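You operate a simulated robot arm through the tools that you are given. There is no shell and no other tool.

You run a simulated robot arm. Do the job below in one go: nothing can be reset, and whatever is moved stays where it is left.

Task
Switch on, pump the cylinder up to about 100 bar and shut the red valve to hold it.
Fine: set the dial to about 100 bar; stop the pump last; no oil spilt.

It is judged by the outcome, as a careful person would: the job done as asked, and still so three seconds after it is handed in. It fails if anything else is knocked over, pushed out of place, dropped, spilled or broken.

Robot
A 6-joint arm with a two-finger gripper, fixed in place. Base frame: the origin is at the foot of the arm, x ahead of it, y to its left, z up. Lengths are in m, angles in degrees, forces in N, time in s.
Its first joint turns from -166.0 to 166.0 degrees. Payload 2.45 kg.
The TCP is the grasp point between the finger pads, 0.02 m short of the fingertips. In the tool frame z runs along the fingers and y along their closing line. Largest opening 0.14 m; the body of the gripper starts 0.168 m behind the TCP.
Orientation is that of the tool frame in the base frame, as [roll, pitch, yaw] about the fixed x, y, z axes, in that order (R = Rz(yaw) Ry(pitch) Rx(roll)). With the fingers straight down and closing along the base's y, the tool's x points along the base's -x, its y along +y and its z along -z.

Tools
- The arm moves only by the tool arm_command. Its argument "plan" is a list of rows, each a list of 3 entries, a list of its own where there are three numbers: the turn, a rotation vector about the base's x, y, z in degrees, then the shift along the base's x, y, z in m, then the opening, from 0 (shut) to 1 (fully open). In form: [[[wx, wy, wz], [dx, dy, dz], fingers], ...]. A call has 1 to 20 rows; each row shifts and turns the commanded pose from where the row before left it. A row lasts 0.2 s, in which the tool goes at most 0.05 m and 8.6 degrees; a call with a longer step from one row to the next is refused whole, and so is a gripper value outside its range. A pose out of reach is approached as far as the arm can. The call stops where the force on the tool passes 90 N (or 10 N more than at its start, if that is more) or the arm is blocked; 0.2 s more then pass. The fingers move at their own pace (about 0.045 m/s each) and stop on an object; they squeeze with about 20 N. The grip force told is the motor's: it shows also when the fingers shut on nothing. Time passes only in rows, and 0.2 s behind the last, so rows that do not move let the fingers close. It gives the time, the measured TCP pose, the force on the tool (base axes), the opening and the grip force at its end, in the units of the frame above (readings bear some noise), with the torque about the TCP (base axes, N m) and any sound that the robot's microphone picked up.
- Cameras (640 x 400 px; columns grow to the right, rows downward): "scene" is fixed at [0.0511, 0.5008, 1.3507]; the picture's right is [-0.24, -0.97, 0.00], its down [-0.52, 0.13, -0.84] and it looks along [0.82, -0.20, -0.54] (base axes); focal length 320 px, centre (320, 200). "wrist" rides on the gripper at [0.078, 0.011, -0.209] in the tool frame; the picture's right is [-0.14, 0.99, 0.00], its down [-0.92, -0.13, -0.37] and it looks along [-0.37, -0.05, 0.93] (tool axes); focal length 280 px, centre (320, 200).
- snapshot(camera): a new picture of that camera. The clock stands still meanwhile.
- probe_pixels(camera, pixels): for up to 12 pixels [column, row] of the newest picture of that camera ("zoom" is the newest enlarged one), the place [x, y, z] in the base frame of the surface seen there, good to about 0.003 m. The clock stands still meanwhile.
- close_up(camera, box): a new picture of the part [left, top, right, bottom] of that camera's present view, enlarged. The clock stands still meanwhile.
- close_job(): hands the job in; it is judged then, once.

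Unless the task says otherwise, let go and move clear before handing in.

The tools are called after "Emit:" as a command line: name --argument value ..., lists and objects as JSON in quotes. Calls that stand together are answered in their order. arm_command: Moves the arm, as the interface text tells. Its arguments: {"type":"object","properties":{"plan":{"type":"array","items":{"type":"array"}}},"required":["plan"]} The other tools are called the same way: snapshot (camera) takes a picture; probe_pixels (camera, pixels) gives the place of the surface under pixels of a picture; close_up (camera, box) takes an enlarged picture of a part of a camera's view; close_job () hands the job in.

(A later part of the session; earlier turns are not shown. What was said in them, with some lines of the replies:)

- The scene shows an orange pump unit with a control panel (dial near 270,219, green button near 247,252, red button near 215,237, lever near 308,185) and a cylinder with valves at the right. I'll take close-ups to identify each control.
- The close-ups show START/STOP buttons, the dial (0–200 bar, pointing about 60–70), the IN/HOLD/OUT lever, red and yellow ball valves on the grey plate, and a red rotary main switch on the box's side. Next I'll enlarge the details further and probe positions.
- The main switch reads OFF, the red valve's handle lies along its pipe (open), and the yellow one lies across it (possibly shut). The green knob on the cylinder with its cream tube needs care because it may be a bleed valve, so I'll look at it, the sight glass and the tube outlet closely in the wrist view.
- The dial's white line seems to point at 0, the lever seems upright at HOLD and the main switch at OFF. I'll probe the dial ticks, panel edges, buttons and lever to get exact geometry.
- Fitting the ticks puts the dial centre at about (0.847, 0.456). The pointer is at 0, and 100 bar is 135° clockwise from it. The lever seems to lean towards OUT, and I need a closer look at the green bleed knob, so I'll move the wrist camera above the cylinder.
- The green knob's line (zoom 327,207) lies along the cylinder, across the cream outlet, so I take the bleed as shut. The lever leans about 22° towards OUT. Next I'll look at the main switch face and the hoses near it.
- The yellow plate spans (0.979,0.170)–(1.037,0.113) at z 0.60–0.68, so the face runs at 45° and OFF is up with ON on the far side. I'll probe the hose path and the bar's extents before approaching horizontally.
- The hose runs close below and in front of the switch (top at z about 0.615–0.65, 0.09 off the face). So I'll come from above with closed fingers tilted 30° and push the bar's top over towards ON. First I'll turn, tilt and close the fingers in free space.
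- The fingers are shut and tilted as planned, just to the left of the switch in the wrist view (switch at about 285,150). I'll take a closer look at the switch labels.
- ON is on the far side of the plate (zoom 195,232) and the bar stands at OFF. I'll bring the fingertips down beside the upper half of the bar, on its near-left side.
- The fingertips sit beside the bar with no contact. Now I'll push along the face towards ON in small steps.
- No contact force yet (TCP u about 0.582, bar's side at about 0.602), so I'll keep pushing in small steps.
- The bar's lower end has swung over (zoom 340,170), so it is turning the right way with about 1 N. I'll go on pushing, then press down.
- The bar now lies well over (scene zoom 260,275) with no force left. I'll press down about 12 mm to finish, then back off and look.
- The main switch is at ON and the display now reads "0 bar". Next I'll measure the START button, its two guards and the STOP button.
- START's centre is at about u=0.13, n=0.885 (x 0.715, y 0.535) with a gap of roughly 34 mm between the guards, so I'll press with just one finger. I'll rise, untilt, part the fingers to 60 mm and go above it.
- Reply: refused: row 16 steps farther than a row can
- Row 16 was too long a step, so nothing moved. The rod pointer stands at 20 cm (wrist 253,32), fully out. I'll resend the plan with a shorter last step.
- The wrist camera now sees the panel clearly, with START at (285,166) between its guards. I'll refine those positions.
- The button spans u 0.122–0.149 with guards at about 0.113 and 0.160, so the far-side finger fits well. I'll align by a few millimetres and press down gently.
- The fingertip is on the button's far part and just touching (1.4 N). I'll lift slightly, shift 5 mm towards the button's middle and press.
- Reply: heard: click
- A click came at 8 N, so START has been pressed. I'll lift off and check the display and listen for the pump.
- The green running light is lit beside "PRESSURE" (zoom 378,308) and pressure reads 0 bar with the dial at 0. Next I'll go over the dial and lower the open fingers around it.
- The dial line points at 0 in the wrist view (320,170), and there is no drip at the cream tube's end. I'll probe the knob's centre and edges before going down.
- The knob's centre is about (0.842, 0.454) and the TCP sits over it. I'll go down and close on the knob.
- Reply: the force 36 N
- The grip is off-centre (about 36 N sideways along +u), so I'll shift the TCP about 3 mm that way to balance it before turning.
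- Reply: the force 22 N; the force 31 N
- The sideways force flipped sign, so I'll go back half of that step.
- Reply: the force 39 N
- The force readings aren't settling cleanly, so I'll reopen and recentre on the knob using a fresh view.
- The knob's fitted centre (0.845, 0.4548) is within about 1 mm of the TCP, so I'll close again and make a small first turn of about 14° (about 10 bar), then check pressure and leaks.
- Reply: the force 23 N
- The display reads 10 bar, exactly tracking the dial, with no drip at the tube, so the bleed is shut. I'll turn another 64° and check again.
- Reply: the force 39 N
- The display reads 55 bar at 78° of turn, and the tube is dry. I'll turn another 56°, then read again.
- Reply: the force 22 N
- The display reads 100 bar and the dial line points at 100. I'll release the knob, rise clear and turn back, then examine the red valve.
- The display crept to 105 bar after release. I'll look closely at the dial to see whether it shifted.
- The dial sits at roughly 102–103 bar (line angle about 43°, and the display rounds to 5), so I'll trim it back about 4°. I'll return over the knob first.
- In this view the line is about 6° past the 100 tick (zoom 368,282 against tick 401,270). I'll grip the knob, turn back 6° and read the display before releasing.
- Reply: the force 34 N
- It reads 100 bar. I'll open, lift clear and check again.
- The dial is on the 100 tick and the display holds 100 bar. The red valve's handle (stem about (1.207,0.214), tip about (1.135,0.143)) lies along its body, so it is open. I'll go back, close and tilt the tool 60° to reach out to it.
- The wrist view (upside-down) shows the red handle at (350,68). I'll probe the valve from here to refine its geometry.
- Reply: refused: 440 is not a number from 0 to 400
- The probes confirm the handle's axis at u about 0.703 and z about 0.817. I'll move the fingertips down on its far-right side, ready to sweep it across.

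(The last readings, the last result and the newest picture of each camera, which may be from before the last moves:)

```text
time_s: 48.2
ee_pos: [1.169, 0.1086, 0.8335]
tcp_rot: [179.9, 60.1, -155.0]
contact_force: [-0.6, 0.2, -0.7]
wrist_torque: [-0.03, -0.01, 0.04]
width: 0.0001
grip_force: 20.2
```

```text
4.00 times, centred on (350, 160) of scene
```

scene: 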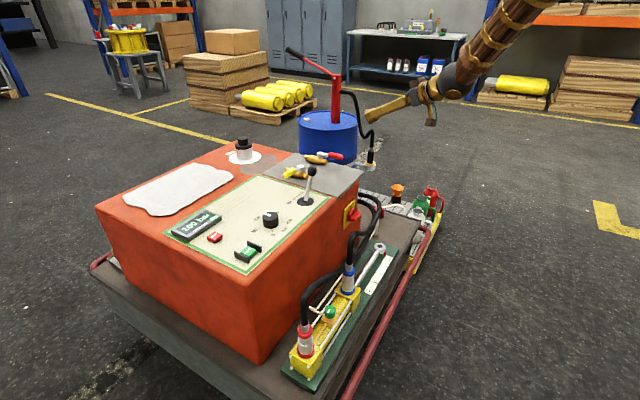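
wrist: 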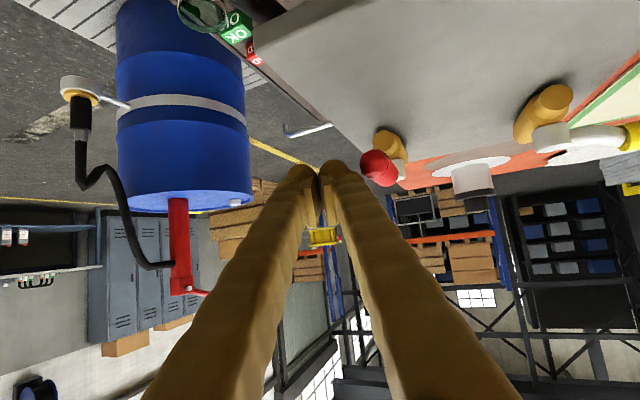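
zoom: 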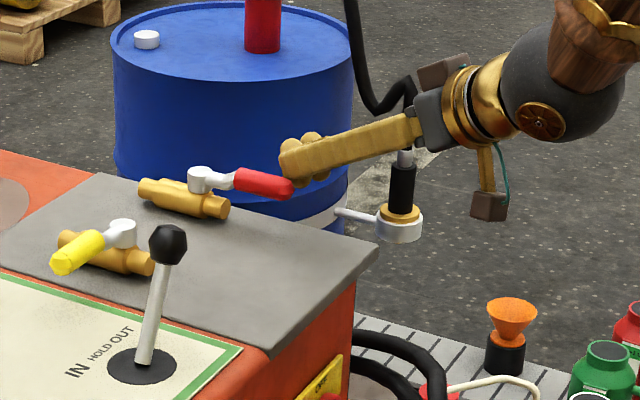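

The fingers are just behind the red handle's tip with no contact. Now I'll push it across in the first part of the arc.

Emit:
arm_command --plan '[[[0, 0, 0], [-0.0059, 0.013, 0], 0], [[0, 0, 0], [-0.0059, 0.013, 0], 0], [[0, 0, 0], [-0.0107, 0.0088, 0], 0], [[0, 0, 0], [-0.0107, 0.0088, 0], 0], [[0, 0, 0], [-0.0107, 0.0088, 0], 0], [[0, 0, 0], [0, 0, 0], 0]]'

Emit:
close_up --camera "scene" --box '[270, 110, 430, 210]'

Emit:
close_up --camera "wrist" --box '[280, 70, 480, 230]'

```text
time_s: 48.8
ee_pos: [1.1628, 0.1213, 0.8399]
tcp_rot: [-179.8, 60.4, -155.8]
contact_force: [9.4, -16.7, 8.6]
wrist_torque: [-0.05, -0.08, -0.08]
width: 0.0
grip_force: 20.5
stopped in row 3: the force on the tool passed its limit at 107 N (the readings are from after the stop); the commanded pose is now the measured one
```

```text
4.00 times, centred on (350, 160) of scene
```

zoom: 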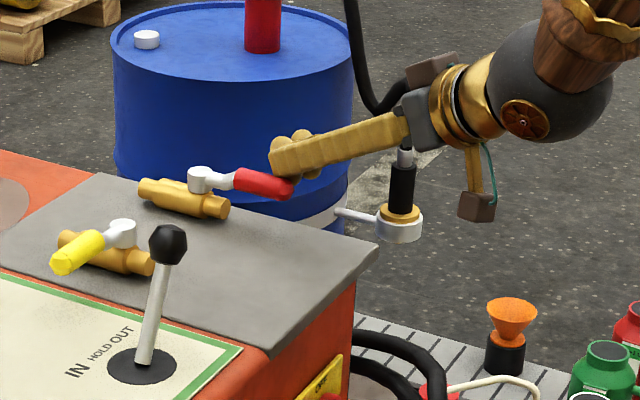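

```text
2.50 times, centred on (380, 150) of wrist
```

zoom: 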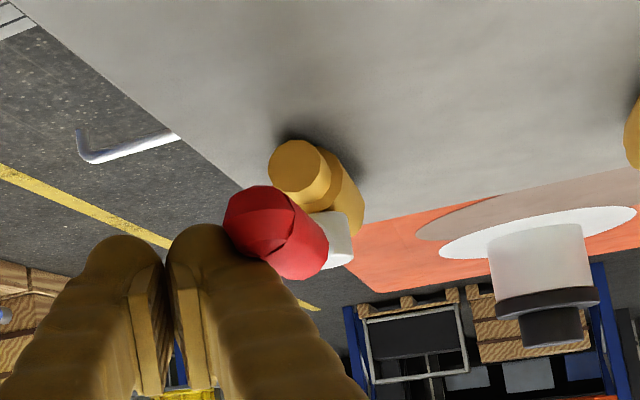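

The push stopped at 107 N as the fingers met the handle's end. I'll check whether the handle moved at all before pushing again, more slowly.

Emit:
close_up --camera "scene" --box '[300, 140, 360, 180]'

Emit:
probe_pixels --camera "zoom" --pixels '[[200, 60], [280, 105], [330, 125], [380, 140], [400, 150], [240, 75], [420, 90], [460, 60], [380, 90], [150, 140], [395, 100], [410, 130]]'

```text
10.00 times, centred on (330, 160) of scene
```

zoom: 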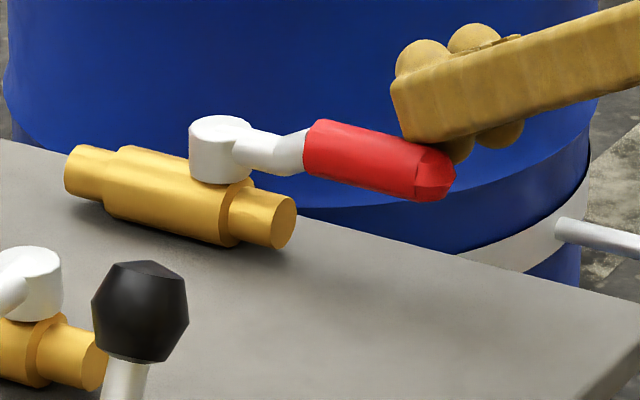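

```text
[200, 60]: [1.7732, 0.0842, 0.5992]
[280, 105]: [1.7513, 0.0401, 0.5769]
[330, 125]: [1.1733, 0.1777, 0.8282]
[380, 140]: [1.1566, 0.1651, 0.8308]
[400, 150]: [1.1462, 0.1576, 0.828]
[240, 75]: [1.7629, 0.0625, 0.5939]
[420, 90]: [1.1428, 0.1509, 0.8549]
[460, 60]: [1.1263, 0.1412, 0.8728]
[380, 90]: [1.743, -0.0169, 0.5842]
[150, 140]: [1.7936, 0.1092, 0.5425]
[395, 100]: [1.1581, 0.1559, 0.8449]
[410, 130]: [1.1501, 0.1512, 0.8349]
```

The handle hasn't visibly moved and the fingers rode up slightly on it. I'll back off, lower the fingertips to the handle's mid-height and push slowly, square to the handle.

Emit:
arm_command --plan '[[[0, 0, 0], [0.01, -0.01, 0], 0], [[0, 0, 0], [0.003, 0.003, -0.012], 0], [[0, 0, 0], [0, 0, -0.012], 0], [[0, 0, 0], [-0.005, 0.005, 0], 0], [[0, 0, 0], [-0.002, 0.002, 0], 0], [[0, 0, 0], [-0.002, 0.002, 0], 0], [[0, 0, 0], [-0.002, 0.002, 0], 0], [[0, 0, 0], [-0.002, 0.002, 0], 0]]'

Emit:
close_up --camera "scene" --box '[300, 140, 360, 180]'

Emit:
close_up --camera "wrist" --box '[280, 70, 480, 230]'

```text
time_s: 50.3
ee_pos: [1.1681, 0.1173, 0.8147]
tcp_rot: [-179.8, 60.3, -156.2]
contact_force: [9.4, -28.2, 0.4]
wrist_torque: [0.02, 0.03, 0.5]
width: 0.0
grip_force: 19.7
stopped in row 7: the force on the tool passed its limit at 95 N (the readings are from after the stop); the commanded pose is now the measured one
```

```text
10.00 times, centred on (330, 160) of scene
```

zoom: 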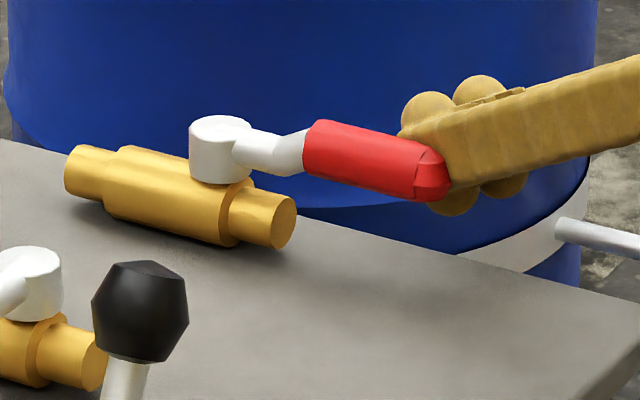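

```text
2.50 times, centred on (380, 150) of wrist
```

zoom: 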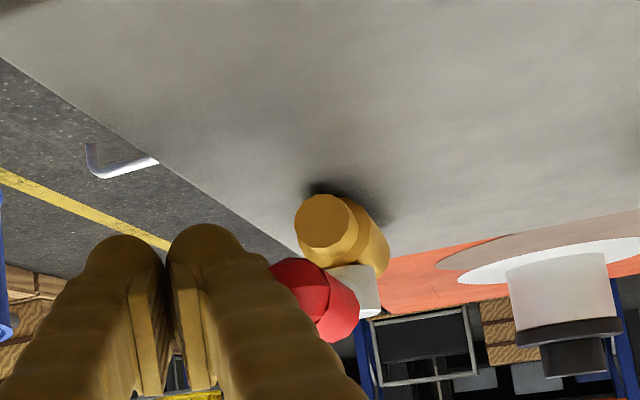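

The handle is blocked solidly in this direction (95 N at its end, no movement), so it must be at its stop and close the other way. I'll lift over to its other side and push gently towards the far right.

Emit:
arm_command --plan '[[[0, 0, 0], [0.004, -0.004, 0], 0], [[0, 0, 0], [0, 0, 0.03], 0], [[0, 0, 0], [0, 0, 0.035], 0], [[0, 0, 0], [-0.0227, 0.025, 0], 0], [[0, 0, 0], [-0.0227, 0.025, 0], 0], [[0, 0, 0], [-0.0227, 0.025, 0], 0], [[0, 0, 0], [0, 0, -0.03], 0], [[0, 0, 0], [0, 0, -0.033], 0], [[0, 0, 0], [0, 0, 0], 0]]'

Emit:
close_up --camera "scene" --box '[270, 120, 390, 200]'

Emit:
close_up --camera "wrist" --box '[200, 70, 440, 230]'

```text
time_s: 52.3
ee_pos: [1.104, 0.1911, 0.8168]
tcp_rot: [-179.9, 60.3, -156.0]
contact_force: [0.1, 0.5, -0.8]
wrist_torque: [0.0, 0.02, -0.02]
width: 0.0
grip_force: 20.5
```

```text
5.00 times, centred on (330, 160) of scene
```

zoom: 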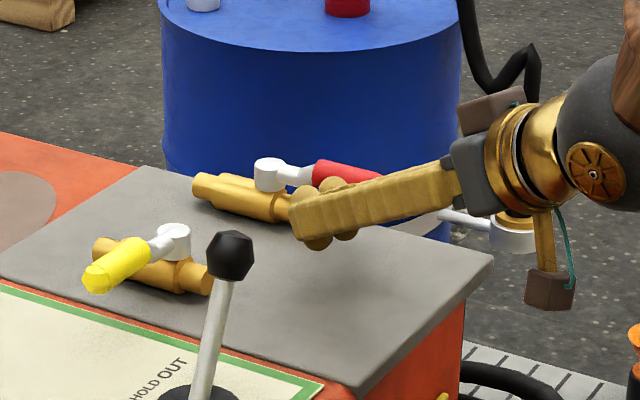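

```text
2.50 times, centred on (320, 150) of wrist
```

zoom: 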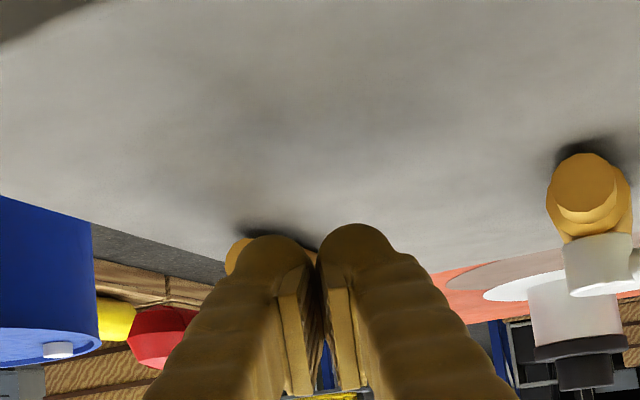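

The fingers are on the handle's near side with no contact. I'll push slowly towards +u.

Emit:
arm_command --plan '[[[0, 0, 0], [0.0035, -0.0035, 0], 0], [[0, 0, 0], [0.0035, -0.0035, 0], 0], [[0, 0, 0], [0.0035, -0.0035, 0], 0], [[0, 0, 0], [0.0035, -0.0035, 0], 0], [[0, 0, 0], [0.0035, -0.0035, 0], 0], [[0, 0, 0], [0.0035, -0.0035, 0], 0], [[0, 0, 0], [0.0035, -0.0035, 0], 0], [[0, 0, 0], [0.0035, -0.0035, 0], 0], [[0, 0, 0], [0, 0, 0], 0]]'

Emit:
close_up --camera "scene" --box '[270, 120, 390, 200]'

Emit:
close_up --camera "wrist" --box '[200, 70, 440, 230]'

Emit:
close_up --camera "scene" --box '[165, 200, 225, 245]'

```text
time_s: 54.3
ee_pos: [1.1312, 0.1621, 0.8155]
tcp_rot: [-179.9, 60.3, -156.1]
contact_force: [-0.3, 0.0, 0.6]
wrist_torque: [-0.03, 0.04, -0.03]
width: 0.0
grip_force: 20.1
```

```text
5.00 times, centred on (330, 160) of scene
```

zoom: 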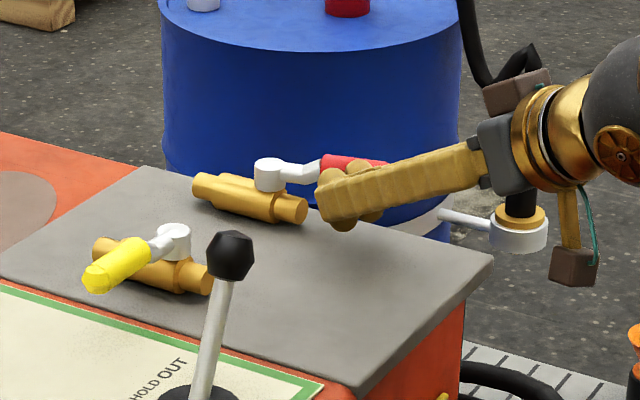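

```text
2.50 times, centred on (320, 150) of wrist
```

zoom: 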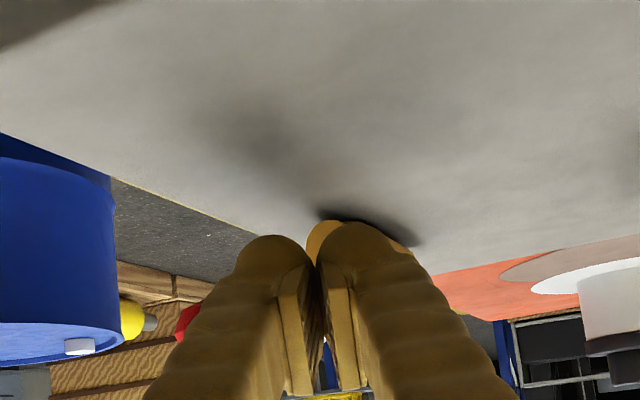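

```text
8.89 times, centred on (195, 222) of scene
```

zoom: 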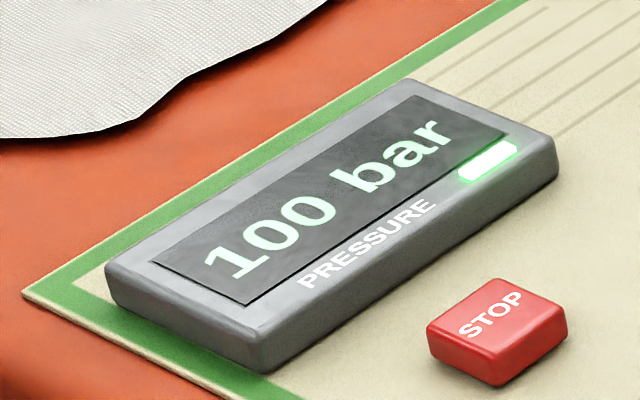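

The handle is now swinging freely (its neck is bending over at zoom 300,172) with almost no force. I'll continue round the arc.

Emit:
arm_command --plan '[[[0, 0, 0], [0.0029, -0.0049, 0], 0], [[0, 0, 0], [0.0029, -0.0049, 0], 0], [[0, 0, 0], [0.0029, -0.0049, 0], 0], [[0, 0, 0], [0.0029, -0.0049, 0], 0], [[0, 0, 0], [0.006, -0.0009, 0], 0], [[0, 0, 0], [0.006, -0.0009, 0], 0], [[0, 0, 0], [0.006, -0.0009, 0], 0], [[0, 0, 0], [0.006, -0.0009, 0], 0], [[0, 0, 0], [0.006, -0.0009, 0], 0], [[0, 0, 0], [0.006, -0.0009, 0], 0], [[0, 0, 0], [0, 0, 0], 0]]'

Emit:
close_up --camera "scene" --box '[270, 120, 390, 200]'

Emit:
close_up --camera "wrist" --box '[200, 70, 440, 230]'

```text
time_s: 56.7
ee_pos: [1.1793, 0.1371, 0.8169]
tcp_rot: [-179.8, 60.2, -155.9]
contact_force: [-0.4, -0.5, -0.4]
wrist_torque: [0.02, -0.04, 0.04]
width: 0.0
grip_force: 19.6
```

```text
5.00 times, centred on (330, 160) of scene
```

zoom: 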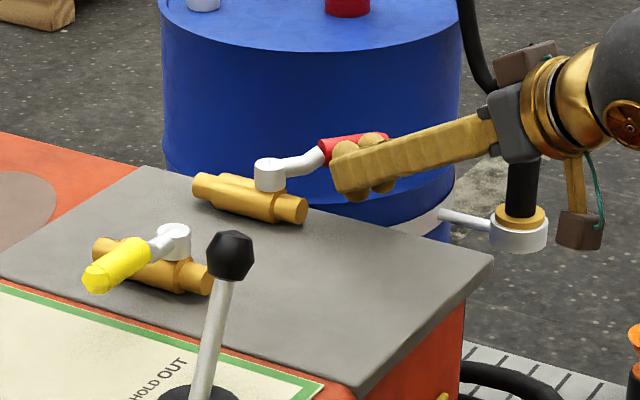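

```text
2.50 times, centred on (320, 150) of wrist
```

zoom: 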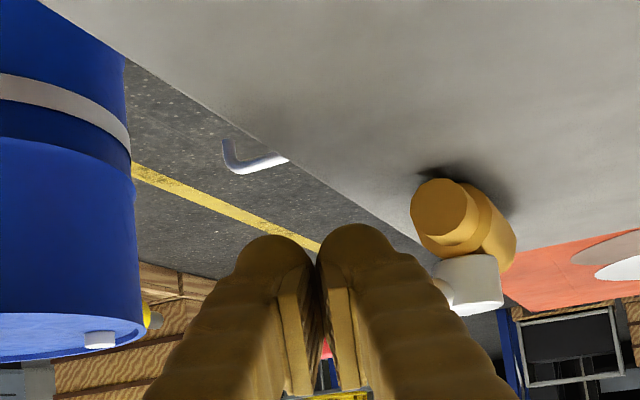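

The handle is well past halfway (zoom 330,155). I'll continue to the end with pushes ahead along +m.

Emit:
arm_command --plan '[[[0, 0, 0], [0.0052, 0.0027, 0], 0], [[0, 0, 0], [0.0052, 0.0027, 0], 0], [[0, 0, 0], [0.0052, 0.0027, 0], 0], [[0, 0, 0], [0.0052, 0.0027, 0], 0], [[0, 0, 0], [0.0052, 0.0027, 0], 0], [[0, 0, 0], [0, 0, 0], 0]]'

Emit:
close_up --camera "scene" --box '[270, 120, 390, 200]'

Emit:
probe_pixels --camera "zoom" --pixels '[[270, 165], [300, 165], [320, 150], [335, 145], [350, 140]]'

```text
time_s: 58.1
ee_pos: [1.2053, 0.1516, 0.8159]
tcp_rot: [-179.9, 60.3, -156.1]
contact_force: [-0.8, -0.4, 0.6]
wrist_torque: [-0.02, -0.02, 0.02]
width: 0.0
grip_force: 20.3
```

```text
5.00 times, centred on (330, 160) of scene
```

zoom: 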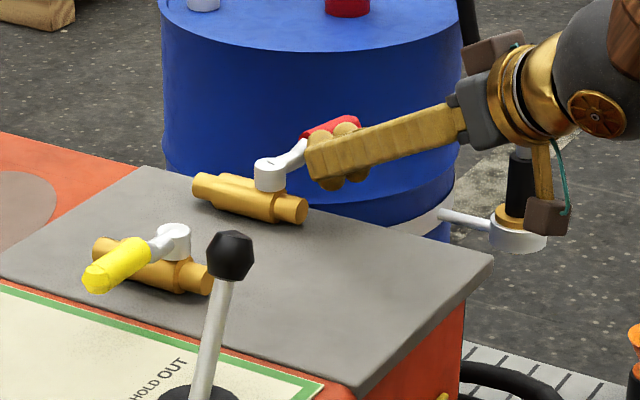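

```text
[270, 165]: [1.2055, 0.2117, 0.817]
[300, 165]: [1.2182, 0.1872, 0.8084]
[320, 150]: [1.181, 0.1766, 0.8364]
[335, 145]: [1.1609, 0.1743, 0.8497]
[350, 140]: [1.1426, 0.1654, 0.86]
```

The handle is nearly across the body. I'll push a few more small steps ahead until it meets its stop.

Emit:
arm_command --plan '[[[0, 0, 0], [0.003, 0.003, 0], 0], [[0, 0, 0], [0.003, 0.003, 0], 0], [[0, 0, 0], [0.003, 0.003, 0], 0], [[0, 0, 0], [0, 0, 0], 0]]'

Emit:
close_up --camera "scene" --box '[270, 120, 390, 200]'

Emit:
close_up --camera "wrist" --box '[200, 70, 440, 230]'

```text
time_s: 59.1
ee_pos: [1.214, 0.1583, 0.8158]
tcp_rot: [-179.8, 60.2, -156.1]
contact_force: [-29.4, -17.4, 7.4]
wrist_torque: [-0.04, -0.27, 0.27]
width: 0.0
grip_force: 19.9
```

```text
5.00 times, centred on (330, 160) of scene
```

zoom: 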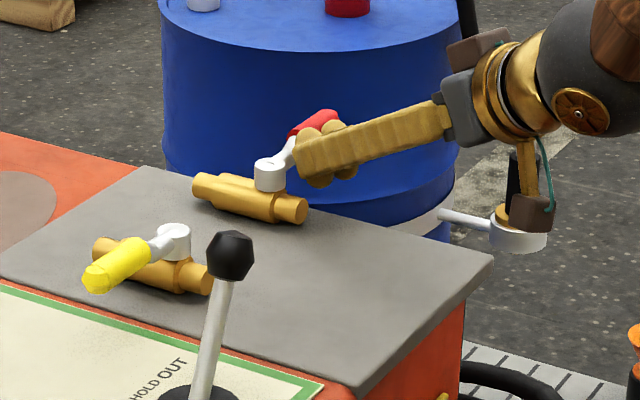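

```text
2.50 times, centred on (320, 150) of wrist
```

zoom: 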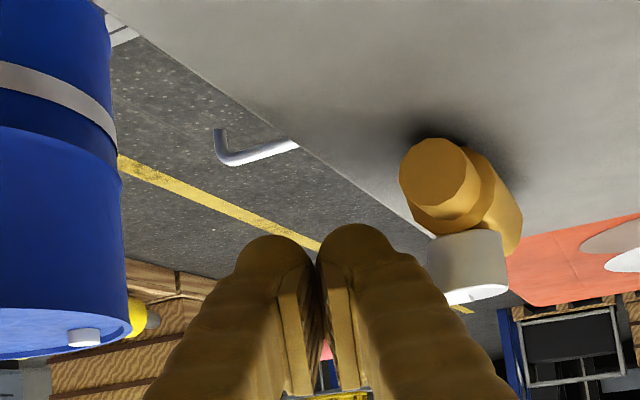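

Resistance (34 N) shows the handle is against its shut stop. I'll back off, rise clear and inspect the valve and display.

Emit:
arm_command --plan '[[[0, 0, 0], [-0.006, -0.006, 0], 0], [[0, 0, 0], [-0.015, -0.015, 0.01], 0], [[0, 0, 0], [-0.02, -0.02, 0.035], 0], [[0, 0, 0], [-0.025, -0.02, 0.035], 0], [[0, 0, 0], [-0.03, -0.02, 0.03], 0], [[0, 0, 0], [-0.03, -0.02, 0.03], 0], [[0, 0, 0], [-0.045, 0, 0.02], 0], [[0, 0, 0], [-0.045, 0, 0.02], 0], [[0, 0, 0], [-0.045, 0, 0], 0], [[0, 0, 0], [-0.045, 0, 0], 0], [[0, 0, 0], [0, 0, 0], 0]]'

Emit:
snapshot --camera "scene"

Emit:
close_up --camera "scene" --box '[270, 120, 390, 200]'

Emit:
close_up --camera "scene" --box '[160, 160, 340, 270]'

Emit:
close_up --camera "scene" --box '[280, 190, 440, 390]'

```text
time_s: 61.5
ee_pos: [0.9085, 0.0588, 0.9971]
tcp_rot: [-179.9, 60.3, -156.0]
contact_force: [0.3, -0.2, 0.2]
wrist_torque: [-0.03, 0.01, -0.01]
width: 0.0
grip_force: 20.4
```

```text
taken
```

scene: 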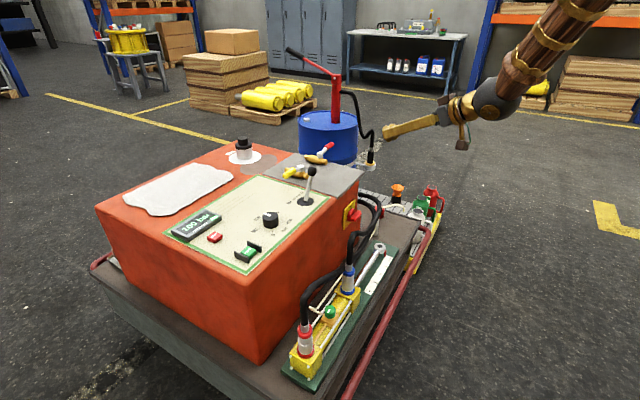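

```text
5.00 times, centred on (330, 160) of scene
```

zoom: 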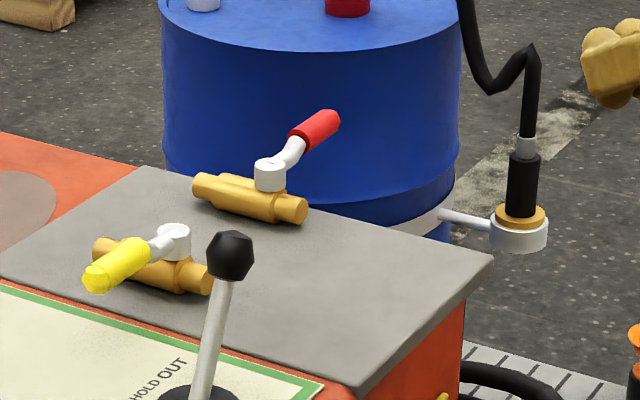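

```text
3.56 times, centred on (250, 215) of scene
```

zoom: 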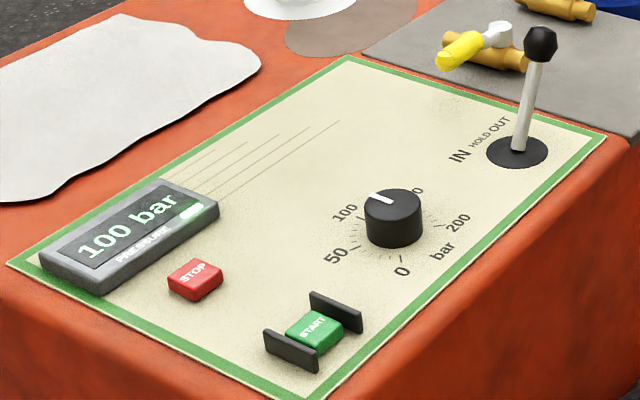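

```text
2.00 times, centred on (360, 290) of scene
```

zoom: 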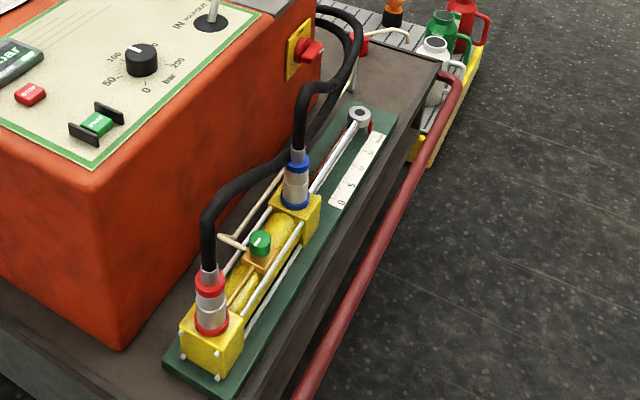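

The red valve now stands across its pipe and the display still holds 100 bar with no oil in sight. Last comes STOP: I'll untilt to 15°, part the fingers and go above it.

Emit:
arm_command --plan '[[[-3.05, 6.85, 0], [-0.01015, 0.0449, 0], 0.43], [[-3.05, 6.85, 0], [-0.01015, 0.0449, 0], 0.43], [[-3.05, 6.85, 0], [-0.01015, 0.0449, 0], 0.43], [[-3.05, 6.85, 0], [-0.01015, 0.0449, 0], 0.43], [[-3.05, 6.85, 0], [-0.01015, 0.0449, 0], 0.43], [[-3.05, 6.85, 0], [-0.01015, 0.0449, 0], 0.43], [[0, 0, 7], [-0.01015, 0.0449, 0], 0.43], [[0, 0, 7], [-0.01015, 0.0449, 0], 0.43], [[0, 0, 7], [-0.01015, 0.0449, 0], 0.43], [[0, 0, 0], [-0.01015, 0.0449, 0], 0.43], [[0, 0, 0], [-0.01015, 0.0449, 0], 0.43], [[0, 0, 0], [-0.01015, 0.0449, 0], 0.43], [[0, 0, 0], [-0.01015, 0.0444, 0], 0.43], [[0, 0, 0], [0, 0, -0.045], 0.43], [[0, 0, 0], [0, 0, -0.045], 0.43], [[0, 0, 0], [0, 0, -0.03], 0.43], [[0, 0, 0], [0, 0, 0], 0.43]]'

Emit:
snapshot --camera "wrist"

Emit:
snapshot --camera "scene"

Emit:
close_up --camera "scene" --box '[150, 170, 290, 270]'

```text
time_s: 65.1
ee_pos: [0.7766, 0.6429, 0.8763]
tcp_rot: [-179.8, 15.3, -134.9]
contact_force: [-0.6, -0.1, -0.1]
wrist_torque: [0.0, 0.03, -0.03]
width: 0.0602
grip_force: 0.0
```

```text
taken
```

wrist: 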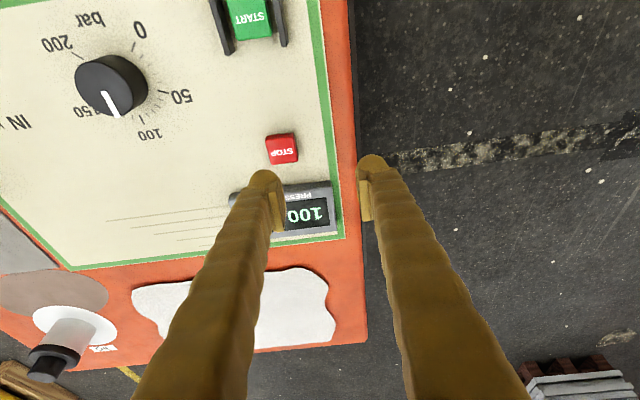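

```text
taken
```

scene: 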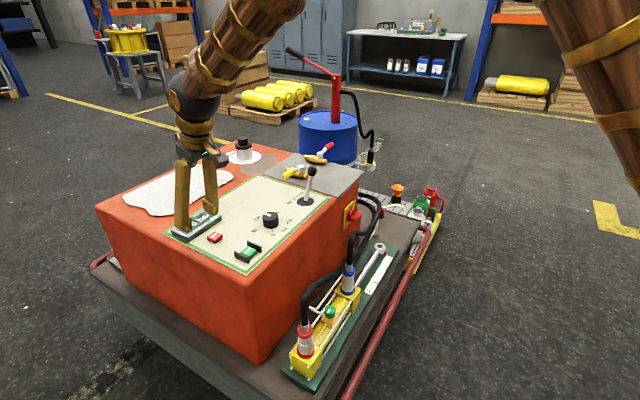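

```text
4.00 times, centred on (220, 220) of scene
```

zoom: 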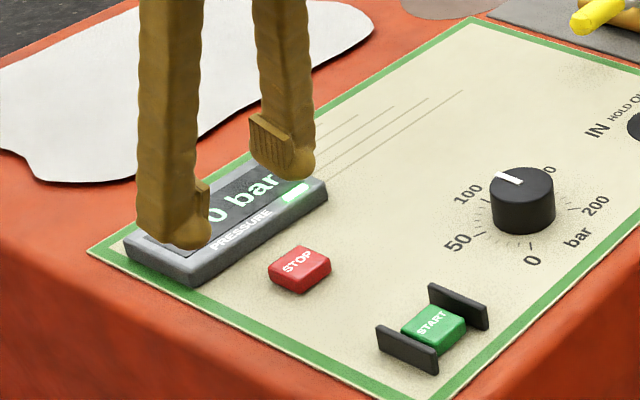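

The fingers hover close to STOP (wrist 282,149) and the display still reads 100. I'll probe the exact positions of the button and the display's edge.

Emit:
probe_pixels --camera "wrist" --pixels '[[282, 148], [268, 150], [297, 148], [282, 135], [283, 161], [310, 190], [235, 197], [332, 190], [265, 172], [300, 183]]'

```text
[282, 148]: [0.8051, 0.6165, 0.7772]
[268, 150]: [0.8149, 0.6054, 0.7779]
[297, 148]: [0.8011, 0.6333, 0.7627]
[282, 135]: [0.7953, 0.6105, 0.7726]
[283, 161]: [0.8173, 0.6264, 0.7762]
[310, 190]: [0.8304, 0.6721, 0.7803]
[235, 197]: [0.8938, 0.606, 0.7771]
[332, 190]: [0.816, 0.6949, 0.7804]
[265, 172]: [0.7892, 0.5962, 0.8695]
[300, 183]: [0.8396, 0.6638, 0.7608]
```

STOP's centre is at u 0.1335, n 1.0075, and the display's edge is 4 cm further on. I'll shift 10 mm forward and press down gently.

Emit:
arm_command --plan '[[[0, 0, 0], [0.007, 0.007, -0.035], 0.43], [[0, 0, 0], [0, 0, -0.031], 0.43], [[0, 0, 0], [0, 0, -0.004], 0.43], [[0, 0, 0], [0, 0, -0.003], 0.43], [[0, 0, 0], [0, 0, -0.003], 0.43], [[0, 0, 0], [0, 0, -0.002], 0.43], [[0, 0, 0], [0, 0, 0], 0.43]]'

Emit:
close_up --camera "wrist" --box '[200, 90, 380, 260]'

Emit:
close_up --camera "scene" --box '[150, 170, 290, 270]'

```text
time_s: 66.7
ee_pos: [0.783, 0.6485, 0.7981]
tcp_rot: [-179.8, 15.3, -135.1]
contact_force: [-0.2, -0.3, 1.3]
wrist_torque: [-0.04, -0.04, -0.01]
width: 0.0602
grip_force: 0.3
```

```text
2.35 times, centred on (290, 175) of wrist
```

zoom: 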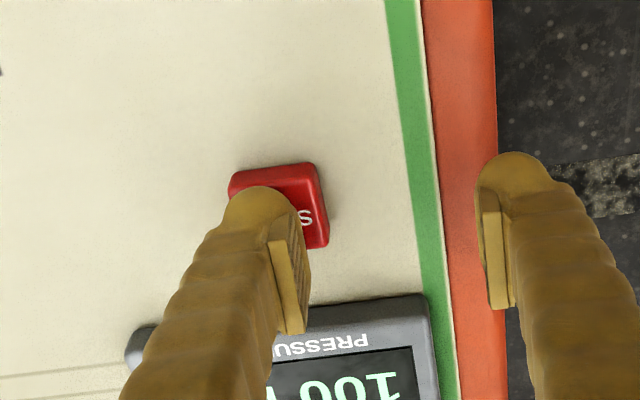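

```text
4.00 times, centred on (220, 220) of scene
```

zoom: 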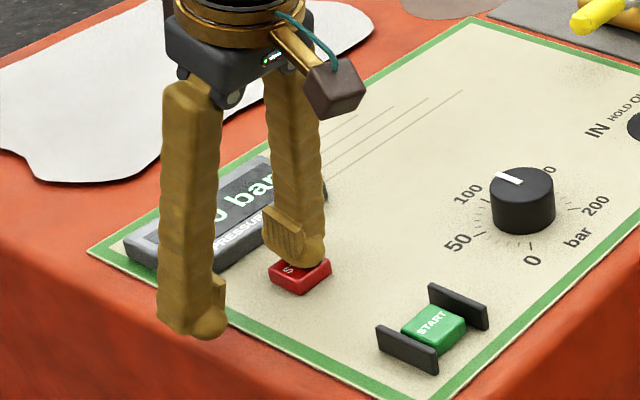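

The fingertip rests on STOP (1.3 N) with no click yet. I'll press a few millimetres more.

Emit:
arm_command --plan '[[[0, 0, 0], [0, 0, -0.003], 0.43], [[0, 0, 0], [0, 0, -0.003], 0.43], [[0, 0, 0], [0, 0, 0], 0.43]]'

Emit:
close_up --camera "scene" --box '[150, 170, 290, 270]'

```text
time_s: 67.5
ee_pos: [0.7837, 0.6492, 0.7928]
tcp_rot: [-179.8, 15.3, -135.0]
contact_force: [-0.9, -1.2, 5.9]
wrist_torque: [-0.19, -0.12, -0.06]
width: 0.0608
grip_force: 0.1
heard: click
```

```text
4.00 times, centred on (220, 220) of scene
```

zoom: 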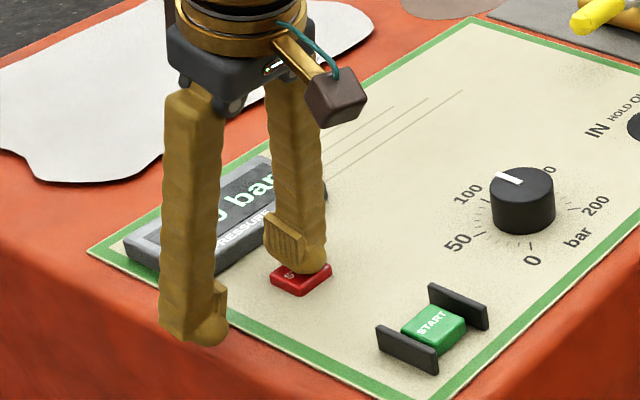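

STOP clicked. I'll lift off, move clear and wait a little to see that the pressure holds.

Emit:
arm_command --plan '[[[0, 0, 0], [0, 0, 0.03], 0.43], [[0, 0, 0], [0, 0, 0.045], 0.43], [[0, 0, 0], [0, 0, 0.045], 0.43], [[0, 0, 0], [-0.03, -0.03, 0.02], 0.43], [[0, 0, 0], [-0.03, -0.03, 0.02], 0.43], [[0, 0, 0], [-0.03, -0.03, 0.02], 0.43], [[0, 0, 0], [-0.02, -0.04, 0.01], 0.43], [[0, 0, 0], [-0.01, -0.045, 0], 0.43], [[0, 0, 0], [0, -0.045, 0], 0.43], [[0, 0, 0], [0, -0.045, 0], 0.43], [[0, 0, 0], [0, -0.045, 0], 0.43], [[0, 0, 0], [0, -0.045, 0], 0.43], [[0, 0, 0], [0, 0, 0], 0.43], [[0, 0, 0], [0, 0, 0], 0.43], [[0, 0, 0], [0, 0, 0], 0.43], [[0, 0, 0], [0, 0, 0], 0.43]]'

Emit:
snapshot --camera "scene"

Emit:
close_up --camera "scene" --box '[160, 160, 340, 270]'

Emit:
close_up --camera "scene" --box '[280, 130, 440, 390]'

```text
time_s: 70.9
ee_pos: [0.6653, 0.2951, 0.9826]
tcp_rot: [-179.8, 15.3, -134.9]
contact_force: [-0.2, -0.6, -0.2]
wrist_torque: [0.01, -0.02, 0.02]
width: 0.0601
grip_force: 0.0
```

```text
taken
```

scene: 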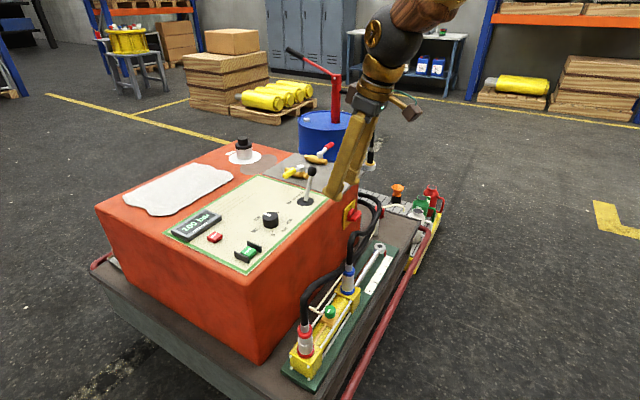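

```text
3.56 times, centred on (250, 215) of scene
```

zoom: 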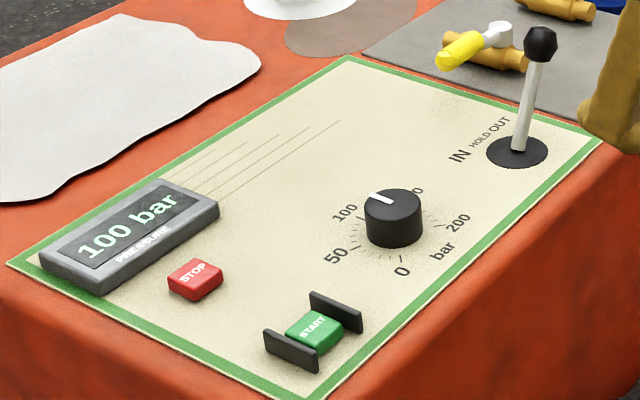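

```text
1.54 times, centred on (360, 260) of scene
```

zoom: 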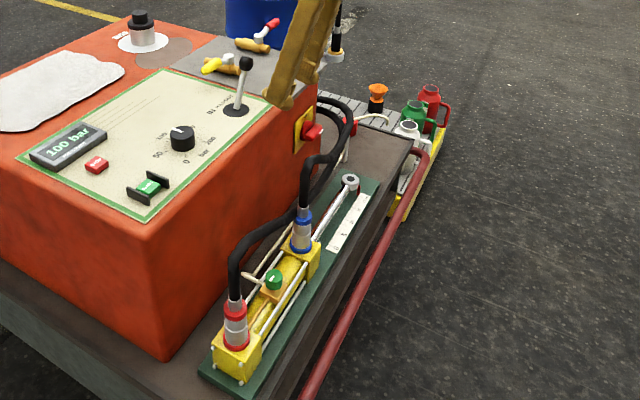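

The running light is out and the display still reads 100 bar about 3 s after STOP. I'll move back a bit more and wait a few seconds to confirm it holds.

Emit:
arm_command --plan '[[[0, 0, 0], [-0.01, -0.04, 0.02], 0.43], [[0, 0, 0], [-0.01, -0.04, 0.02], 0.43], [[0, 0, 0], [0, -0.04, 0.02], 0.43], [[0, 0, 0], [0, -0.04, 0.02], 0.43], [[0, 0, 0], [0, 0, 0], 0.43], [[0, 0, 0], [0, 0, 0], 0.43], [[0, 0, 0], [0, 0, 0], 0.43], [[0, 0, 0], [0, 0, 0], 0.43], [[0, 0, 0], [0, 0, 0], 0.43], [[0, 0, 0], [0, 0, 0], 0.43], [[0, 0, 0], [0, 0, 0], 0.43], [[0, 0, 0], [0, 0, 0], 0.43], [[0, 0, 0], [0, 0, 0], 0.43], [[0, 0, 0], [0, 0, 0], 0.43]]'

Emit:
close_up --camera "scene" --box '[160, 130, 360, 270]'

Emit:
close_up --camera "scene" --box '[335, 180, 435, 250]'

```text
time_s: 73.9
ee_pos: [0.6433, 0.1333, 1.0612]
tcp_rot: [-179.8, 15.4, -135.0]
contact_force: [-0.4, -0.3, -0.1]
wrist_torque: [0.0, 0.03, -0.01]
width: 0.0603
grip_force: 0.0
```

```text
2.86 times, centred on (260, 200) of scene
```

zoom: 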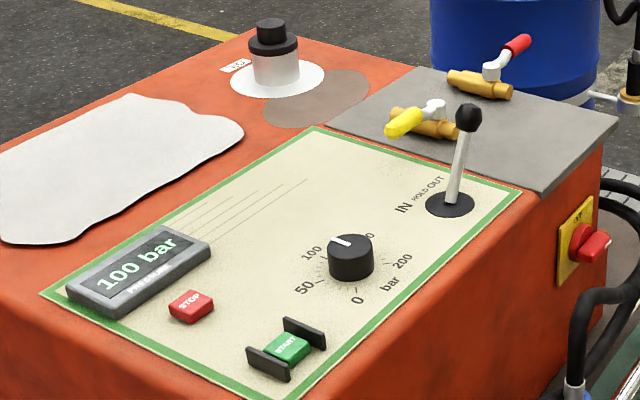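

```text
5.71 times, centred on (385, 215) of scene
```

zoom: 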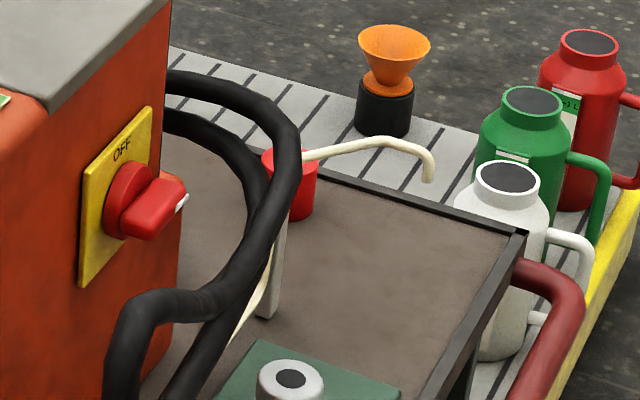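

The pump has stopped, the display still holds 100 bar, the dial is at 100 and the red valve is shut. The main switch is on, no oil is visible and the arm is clear, so I'm handing the job in.

Emit:
close_job

```text
The job is handed in.
```

The cylinder is pumped up to 100 bar and the red valve is shut to hold it. The display still read 100 bar about six seconds after I stopped the pump, just before I handed in.

- **Main switch:** it is on.
- **Dial:** it sits on the 100 mark. My first setting came out at 105 bar, so I trimmed it back before shutting the valve.
- **Red valve:** its handle is now across the pipe, against its stop. I first pushed the handle the wrong way; the arm stopped itself twice, at 107 N and 95 N. The handle did not visibly move, then swung freely the other way.
- **Pump:** I pressed STOP last, and the running light is out.
- **Oil:** I saw none on the deck or at the end of the cream tube.
- **Lever:** it was at OUT when I started and I left it there.
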